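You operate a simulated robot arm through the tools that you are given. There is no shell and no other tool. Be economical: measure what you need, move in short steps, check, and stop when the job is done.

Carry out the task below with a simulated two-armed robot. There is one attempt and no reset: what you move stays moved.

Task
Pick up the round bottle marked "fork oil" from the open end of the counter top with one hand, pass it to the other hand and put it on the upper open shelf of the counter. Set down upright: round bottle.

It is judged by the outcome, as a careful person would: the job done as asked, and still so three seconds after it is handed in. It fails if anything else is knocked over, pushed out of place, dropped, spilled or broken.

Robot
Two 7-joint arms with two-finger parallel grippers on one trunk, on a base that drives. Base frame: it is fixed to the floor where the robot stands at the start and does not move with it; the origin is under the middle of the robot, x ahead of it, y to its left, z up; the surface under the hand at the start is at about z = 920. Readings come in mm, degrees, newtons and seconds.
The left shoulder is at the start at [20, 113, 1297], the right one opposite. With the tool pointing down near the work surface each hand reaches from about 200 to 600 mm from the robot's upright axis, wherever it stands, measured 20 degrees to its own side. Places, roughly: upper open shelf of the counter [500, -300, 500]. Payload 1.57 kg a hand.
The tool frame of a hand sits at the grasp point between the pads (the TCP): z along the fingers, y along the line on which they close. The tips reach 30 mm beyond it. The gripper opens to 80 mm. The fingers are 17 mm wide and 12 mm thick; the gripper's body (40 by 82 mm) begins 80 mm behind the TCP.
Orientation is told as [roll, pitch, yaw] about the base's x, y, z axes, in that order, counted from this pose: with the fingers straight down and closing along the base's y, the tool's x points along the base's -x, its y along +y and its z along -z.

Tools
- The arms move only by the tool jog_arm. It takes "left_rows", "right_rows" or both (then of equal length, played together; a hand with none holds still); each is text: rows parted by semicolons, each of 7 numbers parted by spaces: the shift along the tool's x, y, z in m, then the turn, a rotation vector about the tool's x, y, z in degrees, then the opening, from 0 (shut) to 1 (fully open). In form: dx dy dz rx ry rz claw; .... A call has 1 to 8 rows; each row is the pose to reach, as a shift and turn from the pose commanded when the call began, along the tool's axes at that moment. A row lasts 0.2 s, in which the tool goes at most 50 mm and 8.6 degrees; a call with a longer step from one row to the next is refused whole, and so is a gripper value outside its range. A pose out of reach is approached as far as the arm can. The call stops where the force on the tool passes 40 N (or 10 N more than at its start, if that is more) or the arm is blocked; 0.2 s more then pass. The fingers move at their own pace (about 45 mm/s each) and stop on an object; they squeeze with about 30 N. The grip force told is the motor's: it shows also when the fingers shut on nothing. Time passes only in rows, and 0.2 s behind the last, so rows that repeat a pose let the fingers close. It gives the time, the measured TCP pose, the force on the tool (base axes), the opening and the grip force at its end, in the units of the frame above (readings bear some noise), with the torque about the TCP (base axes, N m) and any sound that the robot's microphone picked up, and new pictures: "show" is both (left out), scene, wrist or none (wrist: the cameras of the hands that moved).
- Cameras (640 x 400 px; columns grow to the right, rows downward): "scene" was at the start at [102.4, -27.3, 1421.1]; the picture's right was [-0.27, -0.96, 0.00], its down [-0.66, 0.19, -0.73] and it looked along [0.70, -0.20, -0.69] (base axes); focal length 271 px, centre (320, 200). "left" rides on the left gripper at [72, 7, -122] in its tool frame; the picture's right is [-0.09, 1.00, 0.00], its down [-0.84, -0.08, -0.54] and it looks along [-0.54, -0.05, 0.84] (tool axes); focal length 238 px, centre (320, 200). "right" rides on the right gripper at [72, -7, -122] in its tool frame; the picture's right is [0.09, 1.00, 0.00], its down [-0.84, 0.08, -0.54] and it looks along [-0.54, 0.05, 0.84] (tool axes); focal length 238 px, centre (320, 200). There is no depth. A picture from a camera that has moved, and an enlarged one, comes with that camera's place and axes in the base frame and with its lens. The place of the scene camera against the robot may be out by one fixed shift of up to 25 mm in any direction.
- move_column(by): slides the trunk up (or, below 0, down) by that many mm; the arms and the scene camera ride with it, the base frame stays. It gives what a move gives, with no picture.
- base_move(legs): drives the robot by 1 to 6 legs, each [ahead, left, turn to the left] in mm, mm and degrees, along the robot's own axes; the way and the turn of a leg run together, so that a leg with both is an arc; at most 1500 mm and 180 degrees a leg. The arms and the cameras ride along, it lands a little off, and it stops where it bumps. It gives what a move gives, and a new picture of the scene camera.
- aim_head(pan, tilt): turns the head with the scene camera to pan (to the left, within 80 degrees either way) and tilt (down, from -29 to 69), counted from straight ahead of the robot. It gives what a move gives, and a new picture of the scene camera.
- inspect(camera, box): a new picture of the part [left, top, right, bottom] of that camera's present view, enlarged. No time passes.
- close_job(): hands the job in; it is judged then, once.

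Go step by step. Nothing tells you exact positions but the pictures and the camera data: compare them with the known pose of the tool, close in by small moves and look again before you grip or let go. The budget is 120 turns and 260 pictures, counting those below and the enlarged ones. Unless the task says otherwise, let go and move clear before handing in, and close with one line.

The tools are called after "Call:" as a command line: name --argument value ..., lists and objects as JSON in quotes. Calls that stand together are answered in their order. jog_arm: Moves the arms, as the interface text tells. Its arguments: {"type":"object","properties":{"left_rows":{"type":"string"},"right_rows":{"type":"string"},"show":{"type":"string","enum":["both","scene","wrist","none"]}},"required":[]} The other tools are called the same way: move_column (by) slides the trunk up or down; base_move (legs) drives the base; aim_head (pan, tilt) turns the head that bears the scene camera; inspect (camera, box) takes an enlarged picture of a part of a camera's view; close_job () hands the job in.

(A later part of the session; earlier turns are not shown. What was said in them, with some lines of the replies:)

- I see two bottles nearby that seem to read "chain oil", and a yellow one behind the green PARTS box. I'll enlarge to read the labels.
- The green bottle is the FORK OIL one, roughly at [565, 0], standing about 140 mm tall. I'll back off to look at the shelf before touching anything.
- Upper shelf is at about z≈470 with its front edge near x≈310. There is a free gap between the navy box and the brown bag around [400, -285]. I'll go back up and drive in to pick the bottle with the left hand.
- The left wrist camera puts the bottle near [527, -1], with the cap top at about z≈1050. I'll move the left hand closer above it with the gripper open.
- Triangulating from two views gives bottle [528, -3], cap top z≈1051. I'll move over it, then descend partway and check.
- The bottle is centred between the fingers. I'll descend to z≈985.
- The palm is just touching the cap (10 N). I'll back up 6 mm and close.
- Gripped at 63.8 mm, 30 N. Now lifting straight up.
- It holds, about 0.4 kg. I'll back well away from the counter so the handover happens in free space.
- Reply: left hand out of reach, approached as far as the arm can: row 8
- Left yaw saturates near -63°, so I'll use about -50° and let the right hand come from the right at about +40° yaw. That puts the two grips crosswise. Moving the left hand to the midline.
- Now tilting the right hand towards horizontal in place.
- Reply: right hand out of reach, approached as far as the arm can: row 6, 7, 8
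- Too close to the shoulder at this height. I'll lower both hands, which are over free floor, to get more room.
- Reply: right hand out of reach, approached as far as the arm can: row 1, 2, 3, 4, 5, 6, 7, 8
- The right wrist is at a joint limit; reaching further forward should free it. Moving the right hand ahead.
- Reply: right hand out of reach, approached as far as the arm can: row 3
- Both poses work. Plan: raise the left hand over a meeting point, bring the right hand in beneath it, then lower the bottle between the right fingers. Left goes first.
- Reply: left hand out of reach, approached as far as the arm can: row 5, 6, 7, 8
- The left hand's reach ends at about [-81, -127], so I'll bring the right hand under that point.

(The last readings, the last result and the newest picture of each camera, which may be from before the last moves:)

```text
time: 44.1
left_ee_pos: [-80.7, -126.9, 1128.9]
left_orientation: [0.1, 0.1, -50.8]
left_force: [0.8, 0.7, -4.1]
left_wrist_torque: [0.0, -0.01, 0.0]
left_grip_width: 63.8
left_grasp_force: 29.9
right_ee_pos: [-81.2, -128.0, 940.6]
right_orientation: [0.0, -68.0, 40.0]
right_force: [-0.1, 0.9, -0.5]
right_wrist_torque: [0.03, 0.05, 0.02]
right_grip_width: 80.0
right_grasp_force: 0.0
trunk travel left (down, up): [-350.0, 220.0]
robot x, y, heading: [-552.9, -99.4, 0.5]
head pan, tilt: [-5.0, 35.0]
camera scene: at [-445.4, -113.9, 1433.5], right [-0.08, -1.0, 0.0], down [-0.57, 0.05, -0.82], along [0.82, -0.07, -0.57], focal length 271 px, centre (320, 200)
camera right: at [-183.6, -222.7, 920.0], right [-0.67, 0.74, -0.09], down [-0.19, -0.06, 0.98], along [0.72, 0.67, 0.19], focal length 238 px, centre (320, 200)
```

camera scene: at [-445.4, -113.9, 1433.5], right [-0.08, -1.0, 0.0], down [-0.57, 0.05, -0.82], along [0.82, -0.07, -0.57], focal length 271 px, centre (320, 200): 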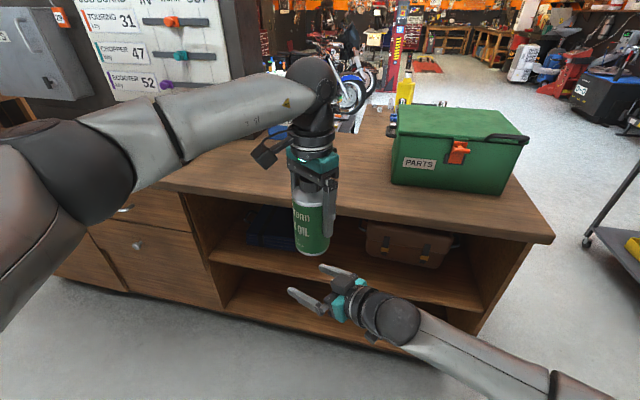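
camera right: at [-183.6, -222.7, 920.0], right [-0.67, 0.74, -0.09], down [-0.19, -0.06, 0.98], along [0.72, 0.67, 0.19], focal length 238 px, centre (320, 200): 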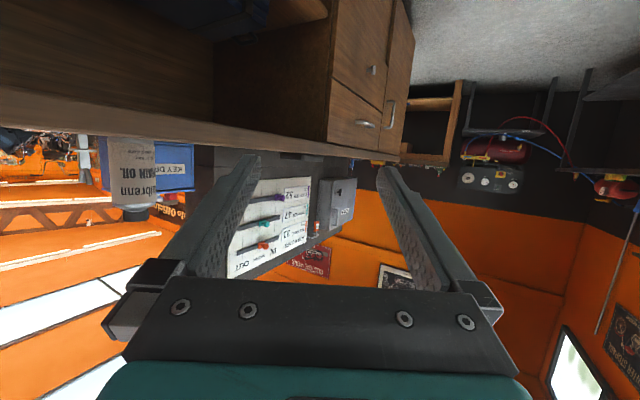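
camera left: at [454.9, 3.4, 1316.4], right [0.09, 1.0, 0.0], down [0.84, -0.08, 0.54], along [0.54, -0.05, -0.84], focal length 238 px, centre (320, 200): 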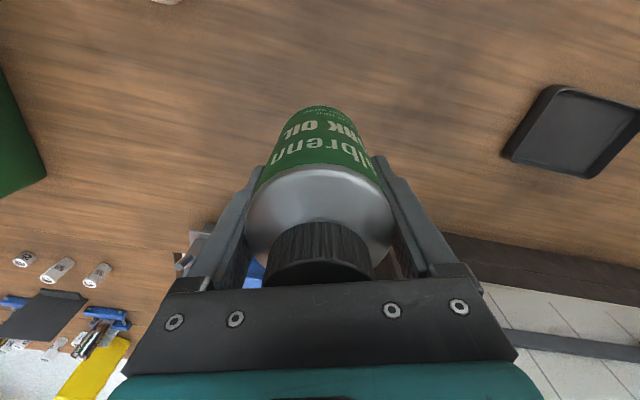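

The right gripper is directly below. Lowering the left hand partway, with a check.

Call:
jog_arm --left_rows "0 0 0.03 0 0 0 0.3;0 0 0.06 0 0 0 0.3;0 0 0.09 0 0 0 0.3" --show "both"

Call:
inspect --camera "right" --box '[0, 0, 640, 400]'

Call:
inspect --camera "scene" --box '[240, 150, 440, 330]'

```text
time: 44.9
left_ee_pos: [-80.6, -126.9, 1039.7]
left_orientation: [0.1, 0.0, -50.8]
left_force: [-0.6, -0.2, -4.0]
left_wrist_torque: [-0.06, 0.02, -0.01]
left_grip_width: 63.7
left_grasp_force: 29.6
right_ee_pos: [-79.4, -127.3, 941.0]
right_orientation: [0.1, -68.1, 40.1]
right_force: [-0.4, 0.7, -0.1]
right_wrist_torque: [0.02, -0.03, 0.05]
right_grip_width: 80.0
right_grasp_force: 0.0
trunk travel left (down, up): [-350.0, 220.0]
robot x, y, heading: [-556.0, -102.5, 0.2]
head pan, tilt: [-5.0, 35.0]
camera scene: at [-445.3, -113.8, 1433.5], right [-0.08, -1.0, 0.0], down [-0.57, 0.05, -0.82], along [0.82, -0.07, -0.57], focal length 271 px, centre (320, 200)
camera left: at [-121.5, -67.0, 1161.6], right [0.83, 0.56, 0.0], down [0.47, -0.7, 0.54], along [0.3, -0.45, -0.84], focal length 238 px, centre (320, 200)
```

scene: 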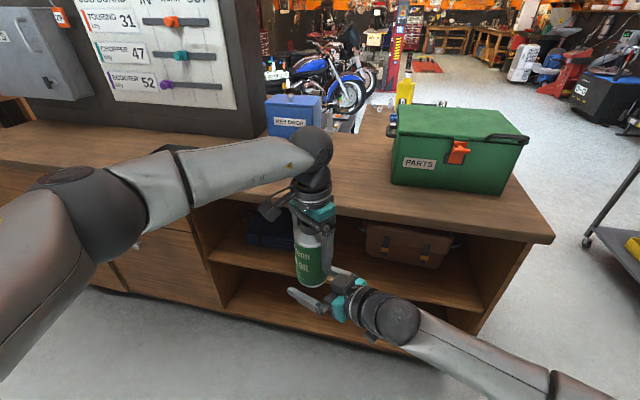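
left: 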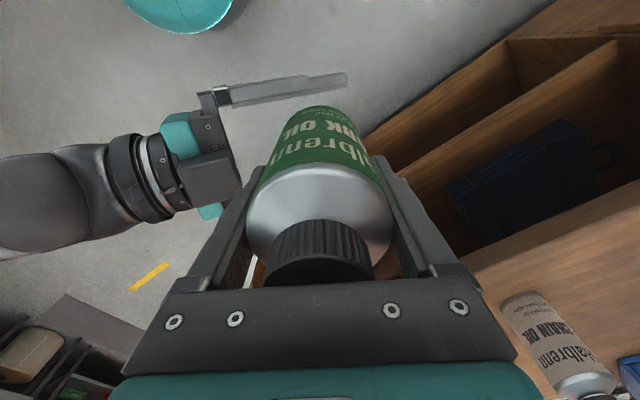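

```text
1.00 times, centred on (320, 200) of right (not enlarged: the box is as wide or as high as the picture)
camera zoom: at [-183.4, -222.6, 920.0], right [-0.67, 0.74, -0.09], down [-0.19, -0.06, 0.98], along [0.72, 0.67, 0.19], focal length 238 px, centre (320, 200)
```

zoom: 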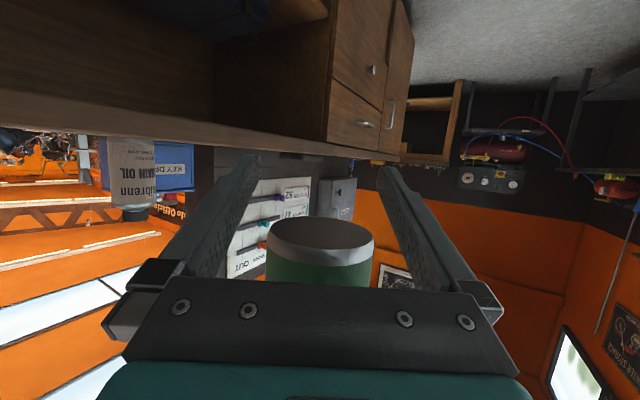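

```text
2.22 times, centred on (340, 240) of scene
camera zoom: at [-445.3, -113.8, 1433.5], right [-0.08, -1.0, 0.0], down [-0.57, 0.05, -0.82], along [0.82, -0.07, -0.57], focal length 603 px, centre (276, 111)
```

zoom: 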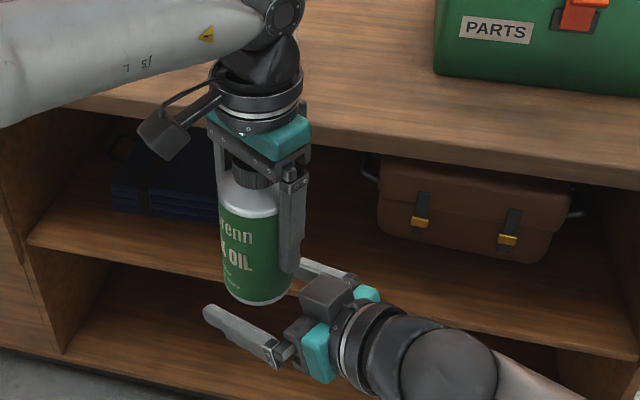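

The bottle is centred between the right fingers as seen from the right camera. Lowering another 40 mm.

Call:
jog_arm --left_rows "0 0 0.015 0 0 0 0.3;0 0 0.03 0 0 0 0.3;0 0 0.04 0 0 0 0.3" --show "wrist"

Call:
inspect --camera "scene" --box '[240, 170, 440, 330]'

```text
time: 45.7
left_ee_pos: [-81.5, -123.7, 1009.6]
left_orientation: [0.1, 0.0, -50.6]
left_force: [0.3, -0.6, -4.3]
left_wrist_torque: [0.02, -0.01, 0.0]
left_grip_width: 63.9
left_grasp_force: 29.9
left hand out of reach, approached as far as the arm can: row 2, 3
right_ee_pos: [-81.3, -126.6, 940.6]
right_orientation: [0.0, -68.1, 40.1]
right_force: [0.2, 0.2, 0.1]
right_wrist_torque: [-0.03, -0.05, -0.03]
right_grip_width: 80.1
right_grasp_force: 0.1
trunk travel left (down, up): [-350.0, 220.0]
robot x, y, heading: [-555.9, -102.1, 0.2]
head pan, tilt: [-5.0, 35.0]
camera left: at [-122.7, -65.8, 1131.5], right [0.83, 0.56, 0.0], down [0.47, -0.7, 0.54], along [0.31, -0.45, -0.84], focal length 238 px, centre (320, 200)
```

left: 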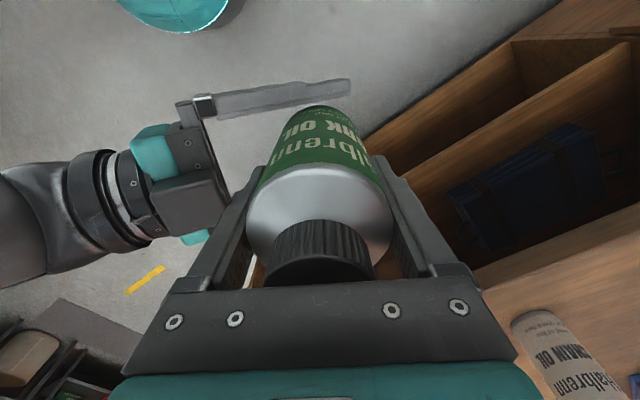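

```text
2.50 times, centred on (340, 250) of scene
camera zoom: at [-445.6, -113.9, 1433.6], right [-0.08, -1.0, 0.0], down [-0.57, 0.05, -0.82], along [0.82, -0.07, -0.57], focal length 678 px, centre (270, 75)
```

zoom: 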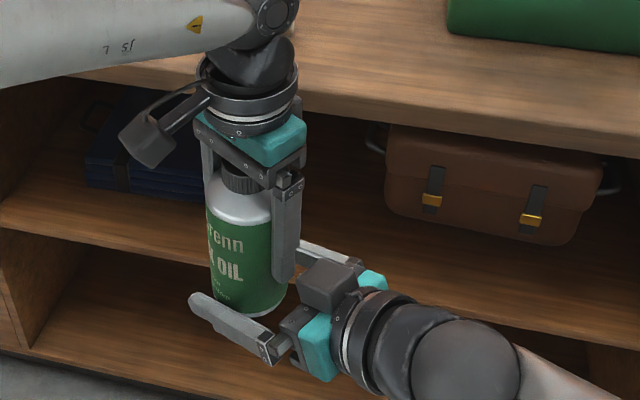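

The left hand can't go lower here, so I'll raise the right hand around the bottle by 33 mm. I'm keeping it 15 mm further back so its housing clears the left finger.

Call:
jog_arm --right_rows "0 0.002 -0.015 0 0 0 1;-0.01 0.002 -0.019 0 0 0 1;-0.021 0.002 -0.0225 0 0 0 1;-0.031 0.002 -0.026 0 0 0 1" --show "wrist"

Call:
inspect --camera "left" --box '[0, 0, 640, 400]'

Call:
inspect --camera "scene" --box '[260, 190, 400, 310]'

```text
time: 46.7
left_ee_pos: [-81.5, -125.5, 1010.2]
left_orientation: [0.1, 0.0, -50.7]
left_force: [-0.3, -0.9, -3.9]
left_wrist_torque: [0.04, 0.0, -0.02]
left_grip_width: 63.7
left_grasp_force: 29.3
right_ee_pos: [-92.4, -131.6, 981.0]
right_orientation: [0.2, -68.0, 40.0]
right_force: [-0.8, -0.6, -0.4]
right_wrist_torque: [-0.03, 0.02, -0.01]
right_grip_width: 80.2
right_grasp_force: 0.1
trunk travel left (down, up): [-350.0, 220.0]
robot x, y, heading: [-555.3, -102.0, 0.0]
head pan, tilt: [-5.0, 35.0]
camera right: at [-194.4, -227.1, 958.8], right [-0.67, 0.74, -0.08], down [-0.19, -0.06, 0.98], along [0.72, 0.67, 0.19], focal length 238 px, centre (320, 200)
```

right: 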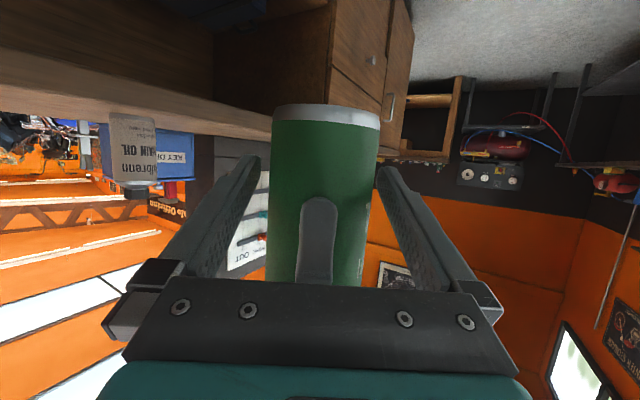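

```text
1.00 times, centred on (320, 200) of left (not enlarged: the box is as wide or as high as the picture)
camera zoom: at [-122.6, -65.8, 1131.5], right [0.83, 0.56, 0.0], down [0.47, -0.7, 0.54], along [0.31, -0.45, -0.84], focal length 238 px, centre (320, 200)
```

zoom: 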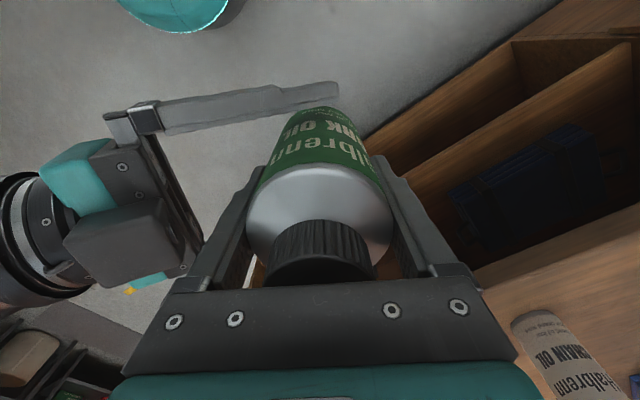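

```text
3.33 times, centred on (330, 250) of scene
camera zoom: at [-445.5, -113.8, 1433.5], right [-0.08, -1.0, 0.0], down [-0.57, 0.05, -0.82], along [0.82, -0.07, -0.57], focal length 904 px, centre (287, 33)
```

zoom: 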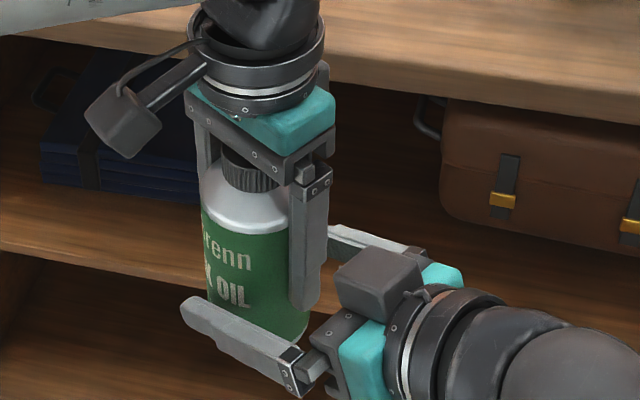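

Clearances look good and the bottle is between the right fingers. Closing the right hand while the left still holds.

Call:
jog_arm --right_rows "0 -0.002 0 0 0 0 1;0 -0.002 0 0 0 0 0.6;0 -0.002 0 0 0 0 0.5;0 -0.002 0 0 0 0 0.3;0 -0.002 0 0 0 0 0.3;0 -0.002 0 0 0 0 0.3" --show "wrist"

```text
time: 48.1
left_ee_pos: [-82.2, -125.5, 1009.8]
left_orientation: [0.1, -0.3, -50.7]
left_force: [11.0, -8.1, -5.6]
left_wrist_torque: [-0.19, -0.04, -0.11]
left_grip_width: 63.5
left_grasp_force: 30.2
right_ee_pos: [-92.1, -132.2, 980.3]
right_orientation: [0.2, -68.0, 40.1]
right_force: [-10.7, 7.8, 1.7]
right_wrist_torque: [-0.04, -0.27, 0.24]
right_grip_width: 63.1
right_grasp_force: 30.0
trunk travel left (down, up): [-350.0, 220.0]
robot x, y, heading: [-557.0, -103.7, 0.2]
head pan, tilt: [-5.0, 35.0]
camera right: at [-194.1, -227.6, 959.1], right [-0.67, 0.74, -0.08], down [-0.19, -0.07, 0.98], along [0.72, 0.67, 0.19], focal length 238 px, centre (320, 200)
```

right: 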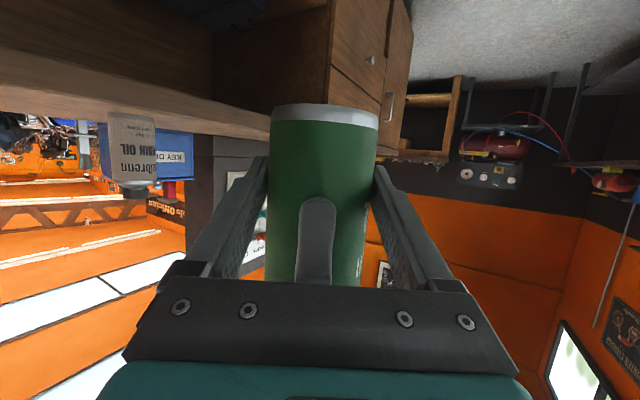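

Right has gripped (63 mm). There's a 13 N side load between the hands, so I'll ease it with a 2 mm shift before the left lets go.

Call:
jog_arm --right_rows "0 0.001 0 0 0 0 0.3;0 0.002 0 0 0 0 0.3;0 0.002 0 0 0 0 0.3" --show "none"

```text
time: 48.9
left_ee_pos: [-82.9, -125.6, 1009.8]
left_orientation: [0.0, 0.0, -50.7]
left_force: [6.8, -8.5, -5.0]
left_wrist_torque: [-0.13, -0.23, 0.05]
left_grip_width: 63.7
left_grasp_force: 29.9
right_ee_pos: [-92.6, -130.8, 979.7]
right_orientation: [-0.1, -68.0, 40.1]
right_force: [-7.0, 7.9, 1.7]
right_wrist_torque: [-0.1, 0.03, 0.1]
right_grip_width: 63.6
right_grasp_force: 29.7
trunk travel left (down, up): [-350.0, 220.0]
robot x, y, heading: [-560.5, -102.1, 0.2]
head pan, tilt: [-5.0, 35.0]
```

Call:
jog_arm --right_rows "0 0.002 0 0 0 0 0.3;0 0.003 0 0 0 0 0.3;0 0.003 0 0 0 0 0.3" --show "none"

```text
time: 49.7
left_ee_pos: [-83.4, -124.5, 1009.2]
left_orientation: [0.0, 0.2, -50.5]
left_force: [-3.5, -1.4, -4.4]
left_wrist_torque: [-0.38, -0.29, 0.07]
left_grip_width: 63.6
left_grasp_force: 29.6
right_ee_pos: [-94.5, -131.2, 980.3]
right_orientation: [-0.2, -67.9, 40.1]
right_force: [4.1, 1.3, 0.4]
right_wrist_torque: [0.32, 0.38, -0.07]
right_grip_width: 63.2
right_grasp_force: 30.1
trunk travel left (down, up): [-350.0, 220.0]
robot x, y, heading: [-554.8, -99.0, 0.1]
head pan, tilt: [-5.0, 35.0]
```

The load is small now. I'll open the left hand gently, holding the right still.

Call:
jog_arm --left_rows "0 0 0 0 0 0 0.85;0 0 0 0 0 0 0.9;0 0 0 0 0 0 0.9" --show "scene"

```text
time: 50.5
left_ee_pos: [-82.0, -124.7, 1011.3]
left_orientation: [0.1, 0.0, -50.5]
left_force: [0.5, -0.4, -0.1]
left_wrist_torque: [-0.01, -0.02, 0.02]
left_grip_width: 71.9
left_grasp_force: 0.0
right_ee_pos: [-93.8, -129.7, 979.3]
right_orientation: [0.1, -68.0, 40.2]
right_force: [0.0, 0.5, 0.1]
right_wrist_torque: [-0.02, 0.04, 0.02]
right_grip_width: 63.3
right_grasp_force: 29.8
trunk travel left (down, up): [-350.0, 220.0]
robot x, y, heading: [-552.8, -100.5, 0.1]
head pan, tilt: [-5.0, 35.0]
camera scene: at [-445.6, -113.9, 1433.6], right [-0.08, -1.0, 0.0], down [-0.57, 0.05, -0.82], along [0.82, -0.07, -0.57], focal length 271 px, centre (320, 200)
```

scene: 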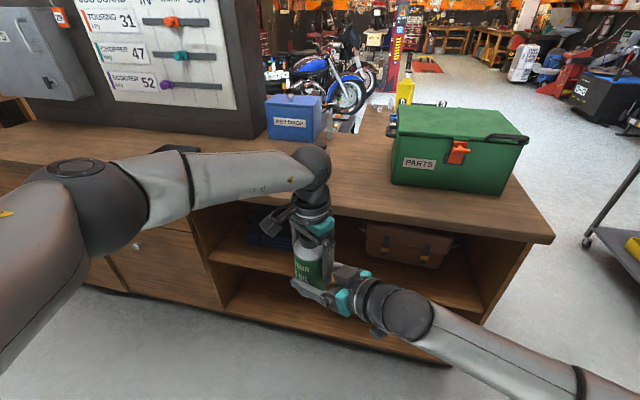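

Left open. Raising it straight up off the bottle.

Call:
jog_arm --left_rows "0 0 -0.02 0 0 0 0.9;0 0 -0.05 0 0 0 0.9;0 0 -0.09 0 0 0 0.9;0 0 -0.13 0 0 0 0.9;0 0 -0.17 0 0 0 0.9" --show "both"

```text
time: 51.7
left_ee_pos: [-82.2, -127.4, 1161.5]
left_orientation: [-0.1, -0.1, -50.8]
left_force: [0.3, 0.5, 0.0]
left_wrist_torque: [0.01, -0.02, -0.03]
left_grip_width: 72.1
left_grasp_force: 0.0
left hand out of reach, approached as far as the arm can: row 5
right_ee_pos: [-94.8, -129.4, 979.0]
right_orientation: [0.0, -68.0, 40.1]
right_force: [0.9, 0.0, -0.2]
right_wrist_torque: [0.01, 0.04, 0.02]
right_grip_width: 63.3
right_grasp_force: 30.2
trunk travel left (down, up): [-350.0, 220.0]
robot x, y, heading: [-553.1, -103.1, 0.3]
head pan, tilt: [-5.0, 35.0]
camera scene: at [-445.3, -113.7, 1433.5], right [-0.08, -1.0, 0.0], down [-0.57, 0.05, -0.82], along [0.82, -0.07, -0.57], focal length 271 px, centre (320, 200)
camera left: at [-122.8, -67.6, 1283.2], right [0.83, 0.56, 0.0], down [0.47, -0.7, 0.54], along [0.3, -0.45, -0.84], focal length 238 px, centre (320, 200)
```

scene: 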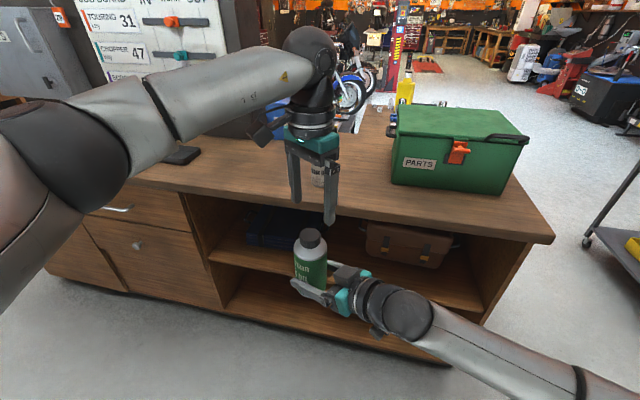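
left: 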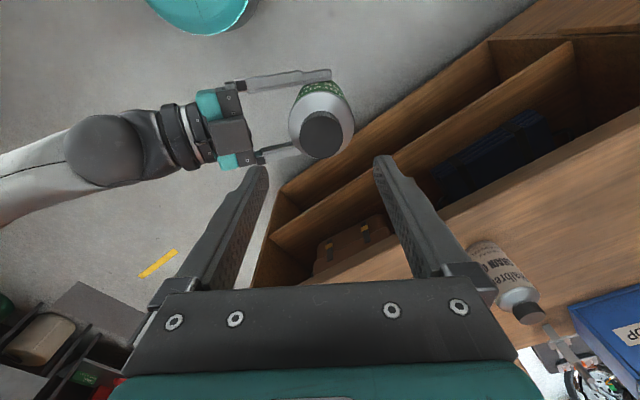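

The right hand alone holds the bottle upright. I'll tuck the left arm back and to the left.

Call:
jog_arm --left_rows "0.036 0.005 0 0 0 -6 0.9;0.072 0.01 0 0 0 -12 0.9;0.108 0.016 0 0 0 -18 0.9;0.144 0.021 0 0 0 -24 0.9;0.18 0.026 0 0 0 -30 0.9;0.216 0.032 0 0 0 -36 0.9;0.252 0.037 0 0 0 -42 0.9;0.288 0.042 0 0 0 -50 0.9" --show "none"

```text
time: 53.5
left_ee_pos: [-229.8, 124.9, 1160.5]
left_orientation: [0.0, 0.0, -0.7]
left_force: [-0.8, 0.1, -0.1]
left_wrist_torque: [0.0, 0.03, 0.02]
left_grip_width: 71.9
left_grasp_force: 0.0
right_ee_pos: [-95.5, -128.9, 978.9]
right_orientation: [0.1, -68.0, 40.3]
right_force: [-0.1, 0.1, -0.4]
right_wrist_torque: [-0.06, 0.05, -0.01]
right_grip_width: 63.4
right_grasp_force: 30.1
trunk travel left (down, up): [-350.0, 220.0]
robot x, y, heading: [-553.9, -102.3, -0.1]
head pan, tilt: [-5.0, 35.0]
```

Now turning the right hand straight ahead and moving it to its own side.

Call:
jog_arm --right_rows "0.0005 -0.031 -0.001 5.3 0 2.1 0.3;0.001 -0.062 -0.003 10.6 0 4.3 0.3;0.002 -0.093 -0.004 15.9 0 6.4 0.3;0.002 -0.124 -0.005 21.2 0 8.6 0.3;0.003 -0.155 -0.007 26.5 0 10.7 0.3;0.003 -0.186 -0.008 31.8 0 12.9 0.3;0.004 -0.217 -0.009 37.1 0 15 0.3" --show "scene"

```text
time: 55.1
left_ee_pos: [-229.7, 123.3, 1160.2]
left_orientation: [0.0, 0.0, -0.8]
left_force: [0.3, 0.5, 0.5]
left_wrist_torque: [0.0, -0.03, -0.01]
left_grip_width: 71.8
left_grasp_force: 0.1
right_ee_pos: [7.4, -307.3, 961.3]
right_orientation: [1.4, -67.7, 6.5]
right_force: [0.6, 0.7, 0.3]
right_wrist_torque: [0.02, 0.03, 0.02]
right_grip_width: 63.1
right_grasp_force: 29.6
right hand out of reach, approached as far as the arm can: row 5, 6, 7
trunk travel left (down, up): [-350.0, 220.0]
robot x, y, heading: [-557.2, -102.3, 0.2]
head pan, tilt: [-5.0, 35.0]
camera scene: at [-445.7, -114.1, 1433.6], right [-0.08, -1.0, 0.0], down [-0.57, 0.05, -0.82], along [0.82, -0.07, -0.57], focal length 271 px, centre (320, 200)
```

scene: 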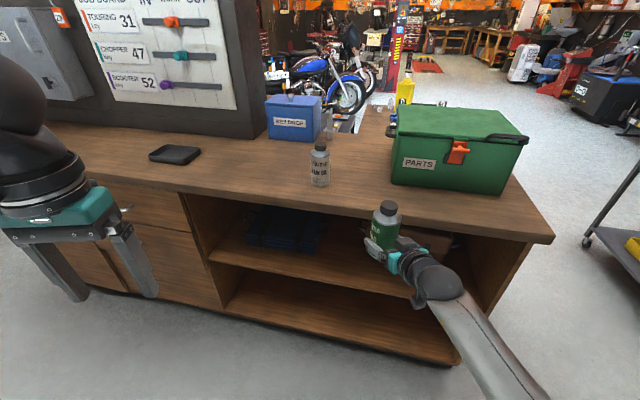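

That's the edge of reach. I'll pull in about 60 mm and square up the orientation.

Call:
jog_arm --right_rows "0.007 0.003 -0.017 2 0 0.8 0.3;0.014 0.006 -0.035 4.5 0 1.6 0.3;0.0214 0.0084 -0.052 7.4 0 2.5 0.3;0.0214 0.0084 -0.052 7.4 0 2.5 0.3" --show "none"

```text
time: 56.1
left_ee_pos: [-230.3, 123.2, 1159.8]
left_orientation: [0.0, 0.1, -0.9]
left_force: [0.2, 0.2, 0.2]
left_wrist_torque: [0.0, 0.02, -0.01]
left_grip_width: 71.9
left_grasp_force: 0.2
right_ee_pos: [-49.7, -343.7, 941.5]
right_orientation: [4.2, -67.6, 0.3]
right_force: [-0.6, 1.1, 0.2]
right_wrist_torque: [0.03, 0.02, 0.03]
right_grip_width: 63.1
right_grasp_force: 30.2
right hand out of reach, approached as far as the arm can: row 1, 2, 3, 4
trunk travel left (down, up): [-350.0, 220.0]
robot x, y, heading: [-558.3, -100.0, 0.2]
head pan, tilt: [-5.0, 35.0]
```

A joint limits yaw near 0° here. I'll use about +20° yaw for the placement instead, since the bottle is round.

Call:
jog_arm --right_rows "0.002 0.025 0 -4.5 0 -2.4 0.3;0.007 0.05 -0.001 -9.5 0 -5 0.3;0.014 0.074 -0.002 -14.3 0 -7.6 0.3;0.014 0.074 -0.002 -14.3 0 -7.6 0.3" --show "none"

```text
time: 57.1
left_ee_pos: [-230.2, 123.3, 1158.7]
left_orientation: [0.0, 0.0, -0.8]
left_force: [-0.5, -1.1, 0.3]
left_wrist_torque: [-0.01, 0.03, 0.0]
left_grip_width: 72.2
left_grasp_force: 0.1
right_ee_pos: [-63.6, -271.3, 933.3]
right_orientation: [0.0, -67.7, 20.4]
right_force: [0.6, 0.2, 0.0]
right_wrist_torque: [-0.06, 0.05, 0.0]
right_grip_width: 63.3
right_grasp_force: 29.9
trunk travel left (down, up): [-350.0, 220.0]
robot x, y, heading: [-557.2, -101.8, 0.3]
head pan, tilt: [-5.0, 35.0]
```

Call:
jog_arm --right_rows "0.017 0 0.007 0 0 0 0.3;0.034 0 0.014 0 0 0 0.3;0.051 0 0.021 0 0 0 0.3" --show "none"

Call:
move_column --by -300

Call:
aim_head --pan -20 --tilt 35

```text
time: 57.9
left_ee_pos: [-230.1, 122.8, 1159.9]
left_orientation: [-0.1, 0.0, -0.8]
left_force: [-0.9, -0.7, -0.8]
left_wrist_torque: [-0.01, -0.01, -0.01]
left_grip_width: 72.0
left_grasp_force: 0.1
right_ee_pos: [-63.7, -270.9, 877.2]
right_orientation: [-0.1, -67.7, 20.4]
right_force: [-0.4, 0.2, -0.4]
right_wrist_torque: [-0.01, 0.04, -0.03]
right_grip_width: 63.6
right_grasp_force: 30.0
trunk travel left (down, up): [-350.0, 220.0]
robot x, y, heading: [-557.7, -99.9, 0.4]
head pan, tilt: [-5.0, 35.0]
```

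```text
time: 60.9
left_ee_pos: [-229.8, 122.7, 858.0]
left_orientation: [0.0, 0.1, -0.8]
left_force: [0.3, 0.5, 0.8]
left_wrist_torque: [-0.02, -0.03, 0.01]
left_grip_width: 71.9
left_grasp_force: 0.1
right_ee_pos: [-63.5, -270.5, 576.9]
right_orientation: [0.0, -67.6, 20.3]
right_force: [-0.2, 0.4, 0.5]
right_wrist_torque: [-0.02, 0.03, -0.02]
right_grip_width: 63.2
right_grasp_force: 30.0
trunk travel left (down, up): [-50.0, 520.0]
robot x, y, heading: [-556.9, -104.0, 0.2]
head pan, tilt: [-5.0, 35.0]
```

```text
time: 61.6
left_ee_pos: [-230.3, 123.4, 857.7]
left_orientation: [0.0, 0.0, -0.9]
left_force: [0.1, -0.1, 0.5]
left_wrist_torque: [0.01, 0.02, 0.01]
left_grip_width: 71.7
left_grasp_force: 0.0
right_ee_pos: [-64.3, -270.3, 577.8]
right_orientation: [0.0, -67.6, 20.3]
right_force: [0.7, -0.2, 0.3]
right_wrist_torque: [0.0, 0.03, -0.02]
right_grip_width: 63.2
right_grasp_force: 30.0
trunk travel left (down, up): [-50.0, 520.0]
robot x, y, heading: [-557.4, -100.1, 0.2]
head pan, tilt: [-20.0, 35.0]
camera scene: at [-450.5, -136.3, 1133.6], right [-0.34, -0.94, 0.0], down [-0.54, 0.19, -0.82], along [0.77, -0.28, -0.57], focal length 271 px, centre (320, 200)
```

scene: 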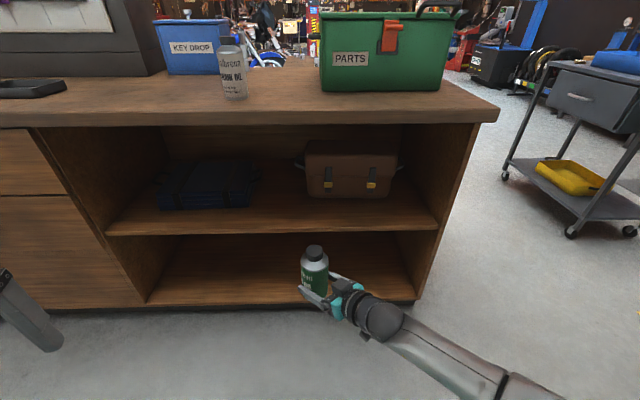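

Shelf top is about z≈455, front edge x≈270–295, and the bottle base is around 80 mm above it. I'll drive most of the way and look.

Call:
base_move --legs '[[0, -20, 0], [290, 0, 0]]'

Call:
aim_head --pan -28 --tilt 50

Call:
inspect --camera "right" --box '[0, 0, 640, 400]'

```text
time: 64.0
left_ee_pos: [56.3, 104.4, 858.9]
left_orientation: [0.0, 0.0, -0.9]
left_force: [0.2, -0.5, 0.2]
left_wrist_torque: [0.01, -0.02, 0.02]
left_grip_width: 72.0
left_grasp_force: 0.1
right_ee_pos: [223.2, -290.9, 577.5]
right_orientation: [0.0, -67.7, 20.2]
right_force: [0.4, 0.5, 0.2]
right_wrist_torque: [-0.03, 0.03, 0.02]
right_grip_width: 63.0
right_grasp_force: 29.8
trunk travel left (down, up): [-50.0, 520.0]
robot x, y, heading: [-268.5, -119.6, 0.3]
head pan, tilt: [-20.0, 35.0]
camera scene: at [-163.2, -155.7, 1133.6], right [-0.34, -0.94, 0.0], down [-0.54, 0.2, -0.82], along [0.77, -0.28, -0.57], focal length 271 px, centre (320, 200)
```

scene: 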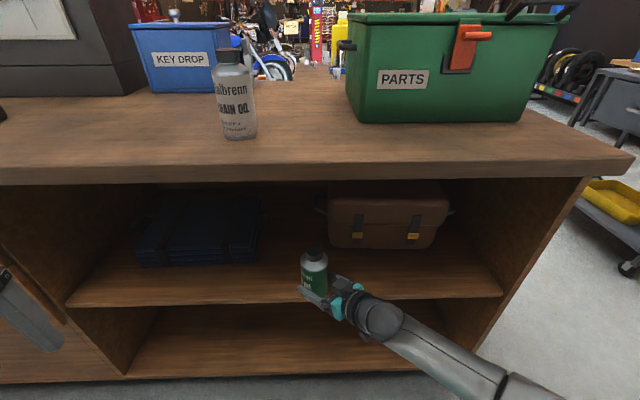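

```text
time: 64.8
left_ee_pos: [57.6, 104.0, 857.7]
left_orientation: [0.0, 0.0, -0.9]
left_force: [0.8, 0.5, 0.2]
left_wrist_torque: [0.01, -0.01, -0.02]
left_grip_width: 72.2
left_grasp_force: 0.0
right_ee_pos: [223.5, -290.7, 578.1]
right_orientation: [0.0, -67.6, 20.2]
right_force: [0.0, -0.2, -0.4]
right_wrist_torque: [-0.04, 0.06, 0.0]
right_grip_width: 63.1
right_grasp_force: 30.3
trunk travel left (down, up): [-50.0, 520.0]
robot x, y, heading: [-267.1, -120.4, 0.1]
head pan, tilt: [-28.0, 50.0]
camera scene: at [-177.9, -161.7, 1111.9], right [-0.47, -0.88, 0.0], down [-0.68, 0.36, -0.64], along [0.57, -0.3, -0.77], focal length 271 px, centre (320, 200)
```

scene: 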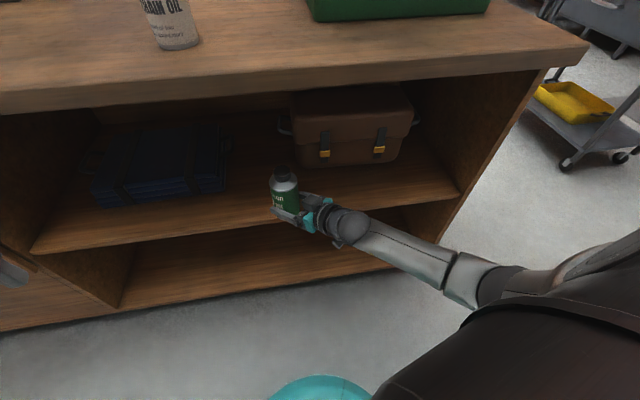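

```text
1.00 times, centred on (320, 200) of right (not enlarged: the box is as wide or as high as the picture)
camera zoom: at [94.1, -345.4, 556.7], right [-0.38, 0.92, -0.09], down [-0.2, 0.01, 0.98], along [0.9, 0.39, 0.18], focal length 238 px, centre (320, 200)
```

zoom: 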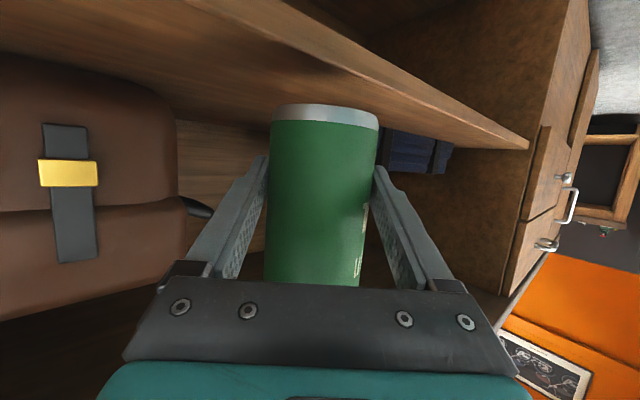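

Call:
inspect --camera "right" --box '[340, 20, 560, 180]'

Call:
inspect --camera "scene" --box '[200, 130, 400, 270]'

```text
2.50 times, centred on (450, 100) of right
camera zoom: at [94.1, -345.4, 556.7], right [-0.38, 0.92, -0.09], down [-0.2, 0.01, 0.98], along [0.9, 0.39, 0.18], focal length 596 px, centre (-5, 450)
```

zoom: 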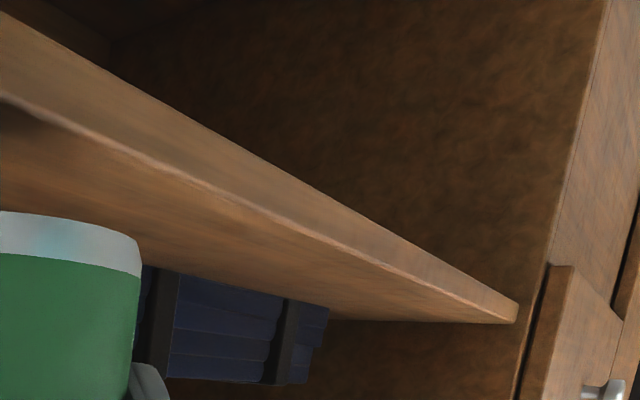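

```text
2.86 times, centred on (300, 200) of scene
camera zoom: at [-177.9, -161.7, 1111.9], right [-0.47, -0.88, 0.0], down [-0.68, 0.36, -0.64], along [0.57, -0.3, -0.77], focal length 775 px, centre (377, 200)
```

zoom: 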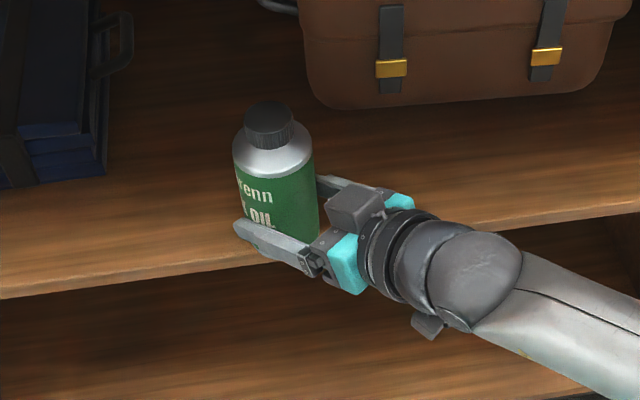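

The counter turns out to be yawed about 18°. Combining both cameras, the shelf top is about z≈500 and its front edge passes [232, -280]; the bottle is just over that edge now, 38 mm above. I'll drive it about 70 mm further in.

Call:
base_move --legs '[[65, -22, 0]]'

Call:
inspect --camera "scene" --box '[200, 120, 400, 260]'

Call:
inspect --camera "right" --box '[0, 0, 640, 400]'

```text
time: 65.8
left_ee_pos: [121.6, 81.4, 859.6]
left_orientation: [0.1, 0.0, -0.9]
left_force: [0.9, -0.9, 0.3]
left_wrist_torque: [0.01, 0.0, 0.0]
left_grip_width: 72.3
left_grasp_force: 0.1
right_ee_pos: [287.7, -313.1, 576.6]
right_orientation: [0.0, -67.8, 20.1]
right_force: [-0.5, 0.0, 0.2]
right_wrist_torque: [-0.05, 0.02, 0.01]
right_grip_width: 63.0
right_grasp_force: 29.9
trunk travel left (down, up): [-50.0, 520.0]
robot x, y, heading: [-204.1, -141.4, 0.1]
head pan, tilt: [-28.0, 50.0]
camera scene: at [-113.6, -183.6, 1111.8], right [-0.47, -0.88, 0.0], down [-0.68, 0.36, -0.64], along [0.57, -0.3, -0.77], focal length 271 px, centre (320, 200)
```

scene: 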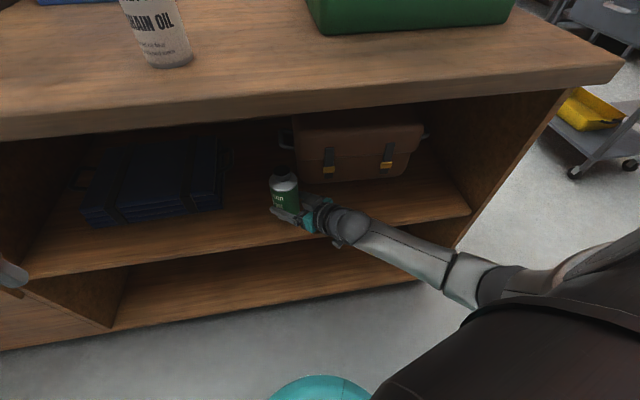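

```text
2.86 times, centred on (300, 190) of scene
camera zoom: at [-113.6, -183.6, 1111.8], right [-0.47, -0.88, 0.0], down [-0.68, 0.36, -0.64], along [0.57, -0.3, -0.77], focal length 775 px, centre (377, 229)
```

zoom: 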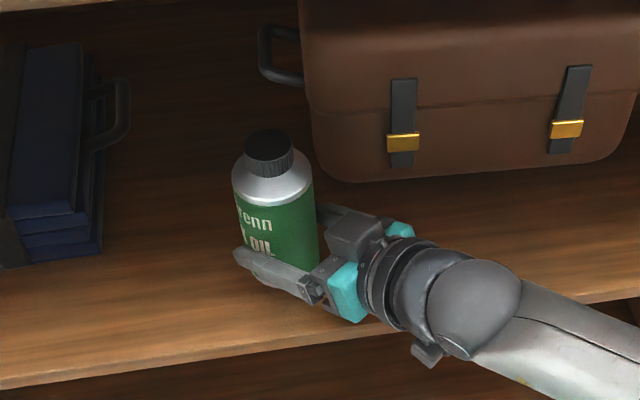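

```text
1.00 times, centred on (320, 200) of right (not enlarged: the box is as wide or as high as the picture)
camera zoom: at [158.4, -367.2, 556.7], right [-0.38, 0.92, -0.09], down [-0.2, 0.01, 0.98], along [0.9, 0.39, 0.18], focal length 238 px, centre (320, 200)
```

zoom: 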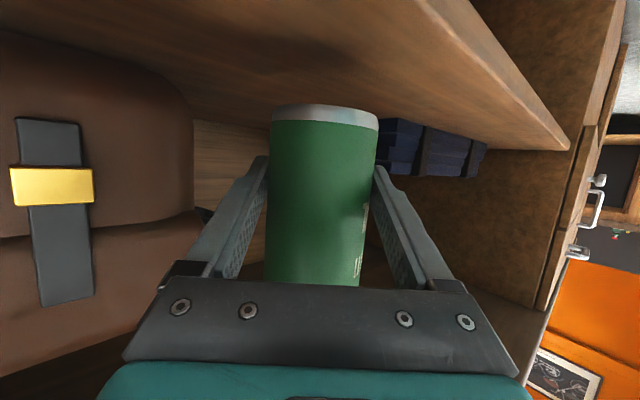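

The bottle is well inside the edge and clear of both the box and the bag. Lowering it gently until contact.

Call:
jog_arm --right_rows "0.0093 0 0.0038 0 0 0 0.3;0.0185 0 0.0076 0 0 0 0.3;0.0259 0 0.0107 0 0 0 0.3" --show "wrist"

Call:
inspect --camera "scene" --box '[230, 140, 370, 260]'

```text
time: 66.6
left_ee_pos: [122.1, 82.4, 859.0]
left_orientation: [0.0, 0.0, -0.8]
left_force: [-0.1, -0.9, 0.0]
left_wrist_torque: [0.01, 0.03, 0.01]
left_grip_width: 72.0
left_grasp_force: 0.1
right_ee_pos: [289.2, -312.2, 547.0]
right_orientation: [0.0, -67.7, 20.2]
right_force: [-0.7, -0.4, -1.0]
right_wrist_torque: [-0.03, 0.02, -0.01]
right_grip_width: 63.1
right_grasp_force: 30.3
trunk travel left (down, up): [-50.0, 520.0]
robot x, y, heading: [-202.1, -143.1, 0.0]
head pan, tilt: [-28.0, 50.0]
camera right: at [159.0, -366.5, 528.1], right [-0.38, 0.92, -0.09], down [-0.2, 0.01, 0.98], along [0.9, 0.39, 0.18], focal length 238 px, centre (320, 200)
```

right: 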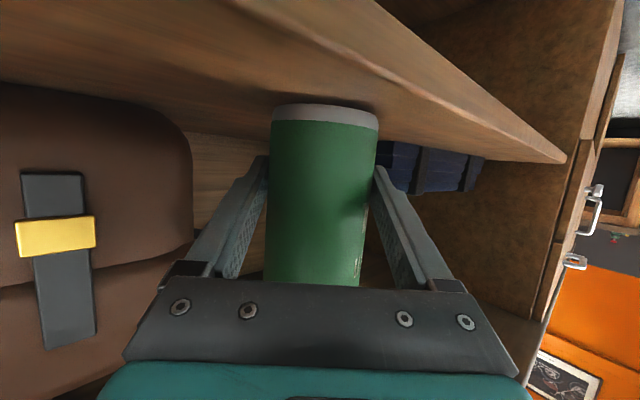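

```text
3.33 times, centred on (300, 200) of scene
camera zoom: at [-113.5, -183.6, 1111.8], right [-0.47, -0.88, 0.0], down [-0.68, 0.36, -0.64], along [0.57, -0.3, -0.77], focal length 904 px, centre (387, 200)
```

zoom: 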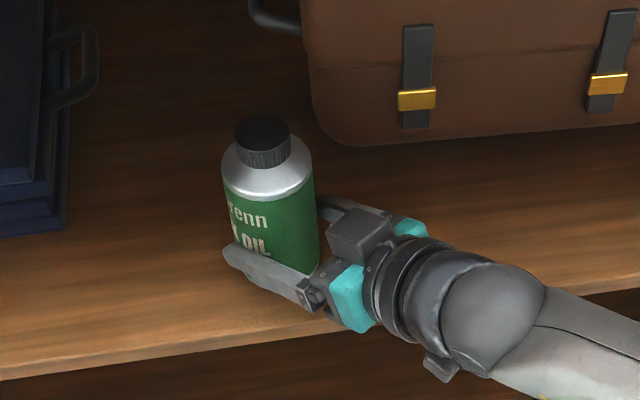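

Just above the shelf now. Creeping down in 2–3 mm steps.

Call:
jog_arm --right_rows "0.0023 0 0.001 0 0 0 0.3;0.0046 0 0.0019 0 0 0 0.3;0.0065 0 0.0027 0 0 0 0.3" --show "wrist"

```text
time: 67.4
left_ee_pos: [121.3, 82.4, 859.5]
left_orientation: [0.0, 0.0, -0.9]
left_force: [0.9, 0.9, -0.4]
left_wrist_torque: [0.01, 0.01, 0.01]
left_grip_width: 72.1
left_grasp_force: 0.1
right_ee_pos: [287.4, -311.8, 544.3]
right_orientation: [-0.3, -68.1, 20.5]
right_force: [-3.5, -1.5, 9.5]
right_wrist_torque: [-0.35, 0.3, -0.09]
right_grip_width: 63.2
right_grasp_force: 30.0
trunk travel left (down, up): [-50.0, 520.0]
robot x, y, heading: [-205.5, -140.5, -0.1]
head pan, tilt: [-28.0, 50.0]
camera right: at [159.1, -366.8, 523.7], right [-0.38, 0.92, -0.09], down [-0.21, 0.01, 0.98], along [0.9, 0.39, 0.19], focal length 238 px, centre (320, 200)
```

right: 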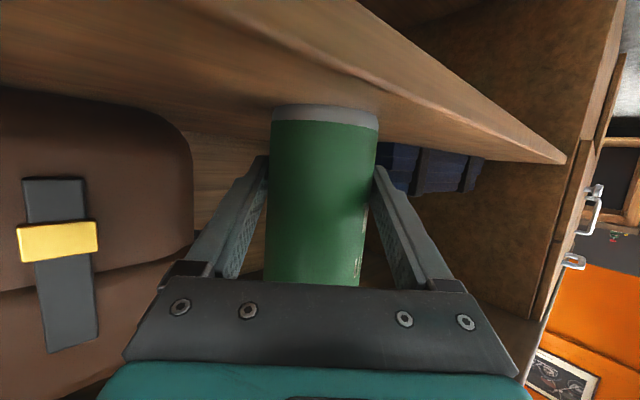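

The bottle is touching the shelf (9.5 N up). I'll ease off 1 mm and open the fingers slowly.

Call:
jog_arm --right_rows "-0.0012 0 -0.0005 0 0 0 0.3;-0.0012 0 -0.0005 0 0 0 0.84;-0.0012 0 -0.0005 0 0 0 0.9;-0.0012 0 -0.0005 0 0 0 1;-0.0012 0 -0.0005 0 0 0 1" --show "wrist"

Call:
inspect --camera "scene" --box '[230, 140, 370, 260]'

```text
time: 68.6
left_ee_pos: [122.3, 82.0, 860.3]
left_orientation: [0.1, 0.0, -0.9]
left_force: [-0.7, -0.2, -0.3]
left_wrist_torque: [-0.01, -0.01, -0.04]
left_grip_width: 72.0
left_grasp_force: 0.1
right_ee_pos: [286.8, -312.1, 542.8]
right_orientation: [0.0, -67.7, 20.3]
right_force: [1.2, -0.9, 0.0]
right_wrist_torque: [0.01, 0.0, 0.01]
right_grip_width: 80.2
right_grasp_force: 0.0
trunk travel left (down, up): [-50.0, 520.0]
robot x, y, heading: [-203.8, -139.4, 0.2]
head pan, tilt: [-28.0, 50.0]
camera right: at [158.0, -367.1, 522.9], right [-0.38, 0.92, -0.09], down [-0.2, 0.01, 0.98], along [0.9, 0.39, 0.18], focal length 238 px, centre (320, 200)
```

right: 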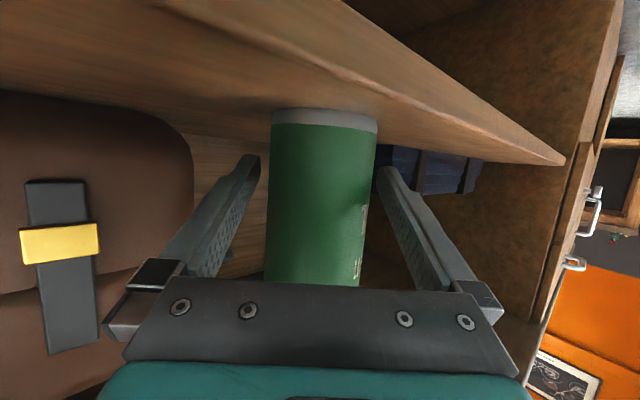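

```text
3.33 times, centred on (300, 200) of scene
camera zoom: at [-113.8, -183.5, 1111.9], right [-0.47, -0.88, 0.0], down [-0.68, 0.36, -0.64], along [0.57, -0.3, -0.77], focal length 904 px, centre (387, 200)
```

zoom: 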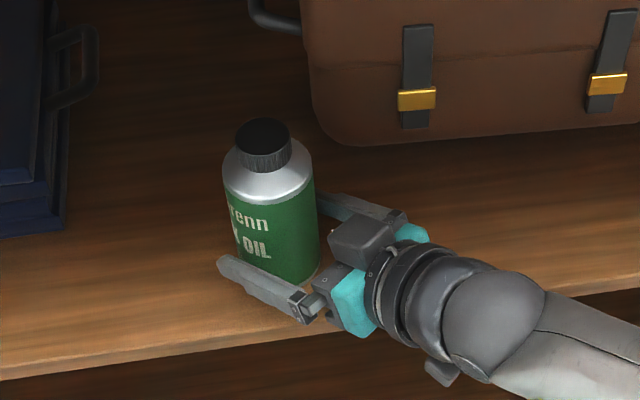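

The bottle stands upright and free. I'll centre the fingers by 3 mm, then retreat along the tool axis.

Call:
jog_arm --right_rows "0 0.003 0 0 0 0 1;0 0.003 -0.01 0 0 0 1;0 0.003 -0.03 0 0 0 1;0 0.003 -0.055 0 0 0 1;0 0.003 -0.08 0 0 0 1;0 0.003 -0.105 0 0 0 1" --show "both"

```text
time: 70.0
left_ee_pos: [121.2, 81.7, 859.7]
left_orientation: [0.1, 0.0, -0.8]
left_force: [-0.6, 0.3, -0.2]
left_wrist_torque: [-0.02, -0.04, -0.01]
left_grip_width: 71.9
left_grasp_force: 0.0
right_ee_pos: [194.7, -343.7, 583.3]
right_orientation: [0.0, -67.7, 20.3]
right_force: [-0.3, -0.5, 0.9]
right_wrist_torque: [-0.01, -0.02, 0.04]
right_grip_width: 80.0
right_grasp_force: 0.1
trunk travel left (down, up): [-50.0, 520.0]
robot x, y, heading: [-204.2, -140.1, 0.2]
head pan, tilt: [-28.0, 50.0]
camera scene: at [-113.7, -183.5, 1111.9], right [-0.47, -0.88, 0.0], down [-0.68, 0.36, -0.64], along [0.57, -0.3, -0.77], focal length 271 px, centre (320, 200)
camera right: at [65.6, -398.6, 562.7], right [-0.38, 0.92, -0.09], down [-0.2, 0.01, 0.98], along [0.9, 0.39, 0.18], focal length 238 px, centre (320, 200)
```

scene: 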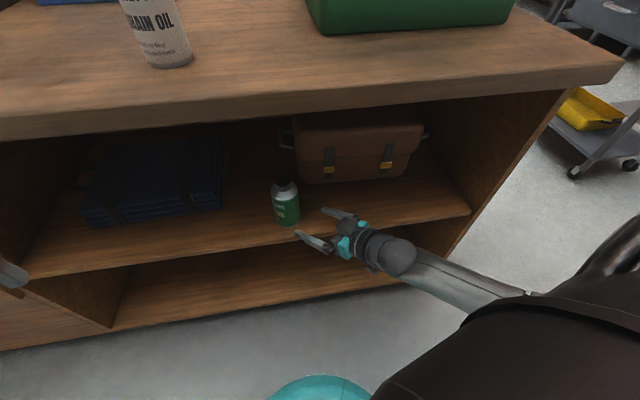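
right: 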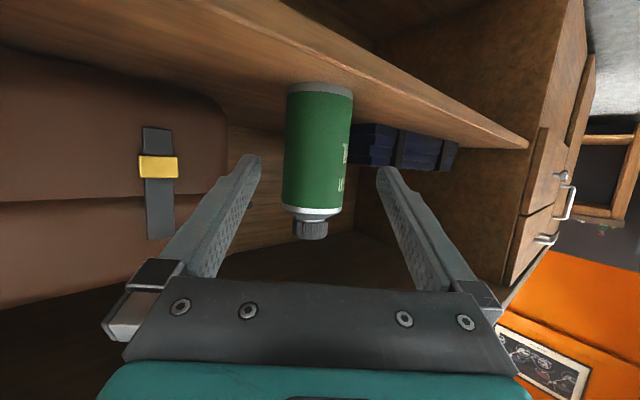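

The bottle is standing on the upper shelf and the hand is clear of it. I'll back the base off and do a last check.

Call:
base_move --legs '[[-300, 0, 0]]'

Call:
aim_head --pan -20 --tilt 30

```text
time: 72.1
left_ee_pos: [-179.0, 80.7, 859.7]
left_orientation: [0.0, 0.0, -0.9]
left_force: [0.2, 0.5, -0.6]
left_wrist_torque: [-0.01, -0.02, 0.01]
left_grip_width: 72.1
left_grasp_force: 0.1
right_ee_pos: [-106.5, -345.0, 581.7]
right_orientation: [0.0, -67.6, 20.2]
right_force: [0.5, 0.0, -0.7]
right_wrist_torque: [-0.04, 0.0, -0.01]
right_grip_width: 79.9
right_grasp_force: 0.0
trunk travel left (down, up): [-50.0, 520.0]
robot x, y, heading: [-504.6, -139.4, -0.1]
head pan, tilt: [-28.0, 50.0]
camera scene: at [-415.5, -183.8, 1111.9], right [-0.47, -0.88, 0.0], down [-0.68, 0.36, -0.64], along [0.57, -0.3, -0.77], focal length 271 px, centre (320, 200)
```

scene: 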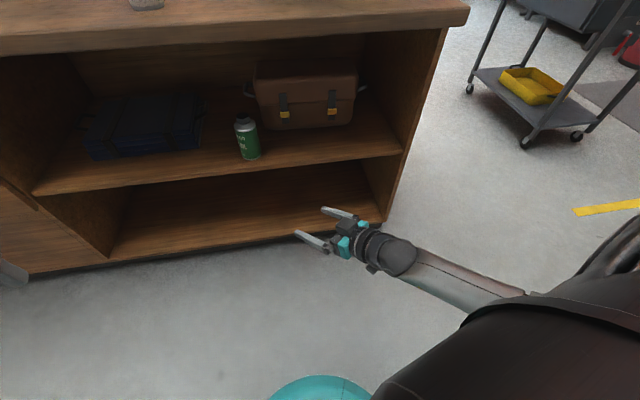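

```text
time: 72.9
left_ee_pos: [-179.8, 82.1, 859.7]
left_orientation: [0.0, 0.0, -1.0]
left_force: [0.1, 0.1, 0.1]
left_wrist_torque: [0.01, -0.02, -0.01]
left_grip_width: 72.1
left_grasp_force: 0.0
right_ee_pos: [-105.6, -344.4, 582.4]
right_orientation: [-0.1, -67.7, 20.2]
right_force: [0.4, 0.4, 0.5]
right_wrist_torque: [-0.02, 0.01, 0.01]
right_grip_width: 80.1
right_grasp_force: 0.1
trunk travel left (down, up): [-50.0, 520.0]
robot x, y, heading: [-506.0, -144.2, 0.1]
head pan, tilt: [-20.0, 30.0]
camera scene: at [-398.5, -178.6, 1141.3], right [-0.34, -0.94, 0.0], down [-0.47, 0.17, -0.87], along [0.81, -0.3, -0.5], focal length 271 px, centre (320, 200)
```

scene: 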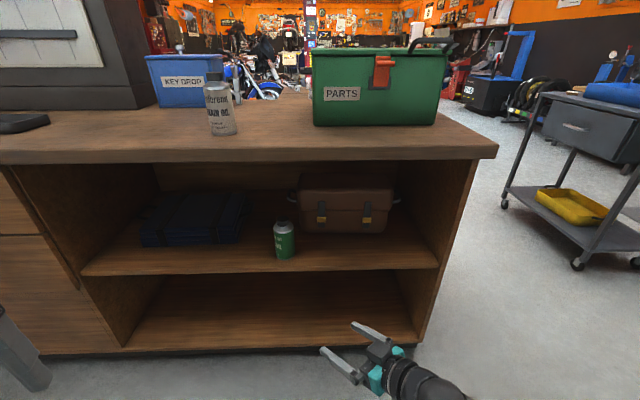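

The fork oil stands upright on the upper shelf and everything else is where it was. Handing in.

Call:
close_job

```text
The job is handed in.
```

The fork oil bottle is standing upright on the upper open shelf. The left hand picked it up, passed it to the right, and nothing else was disturbed.
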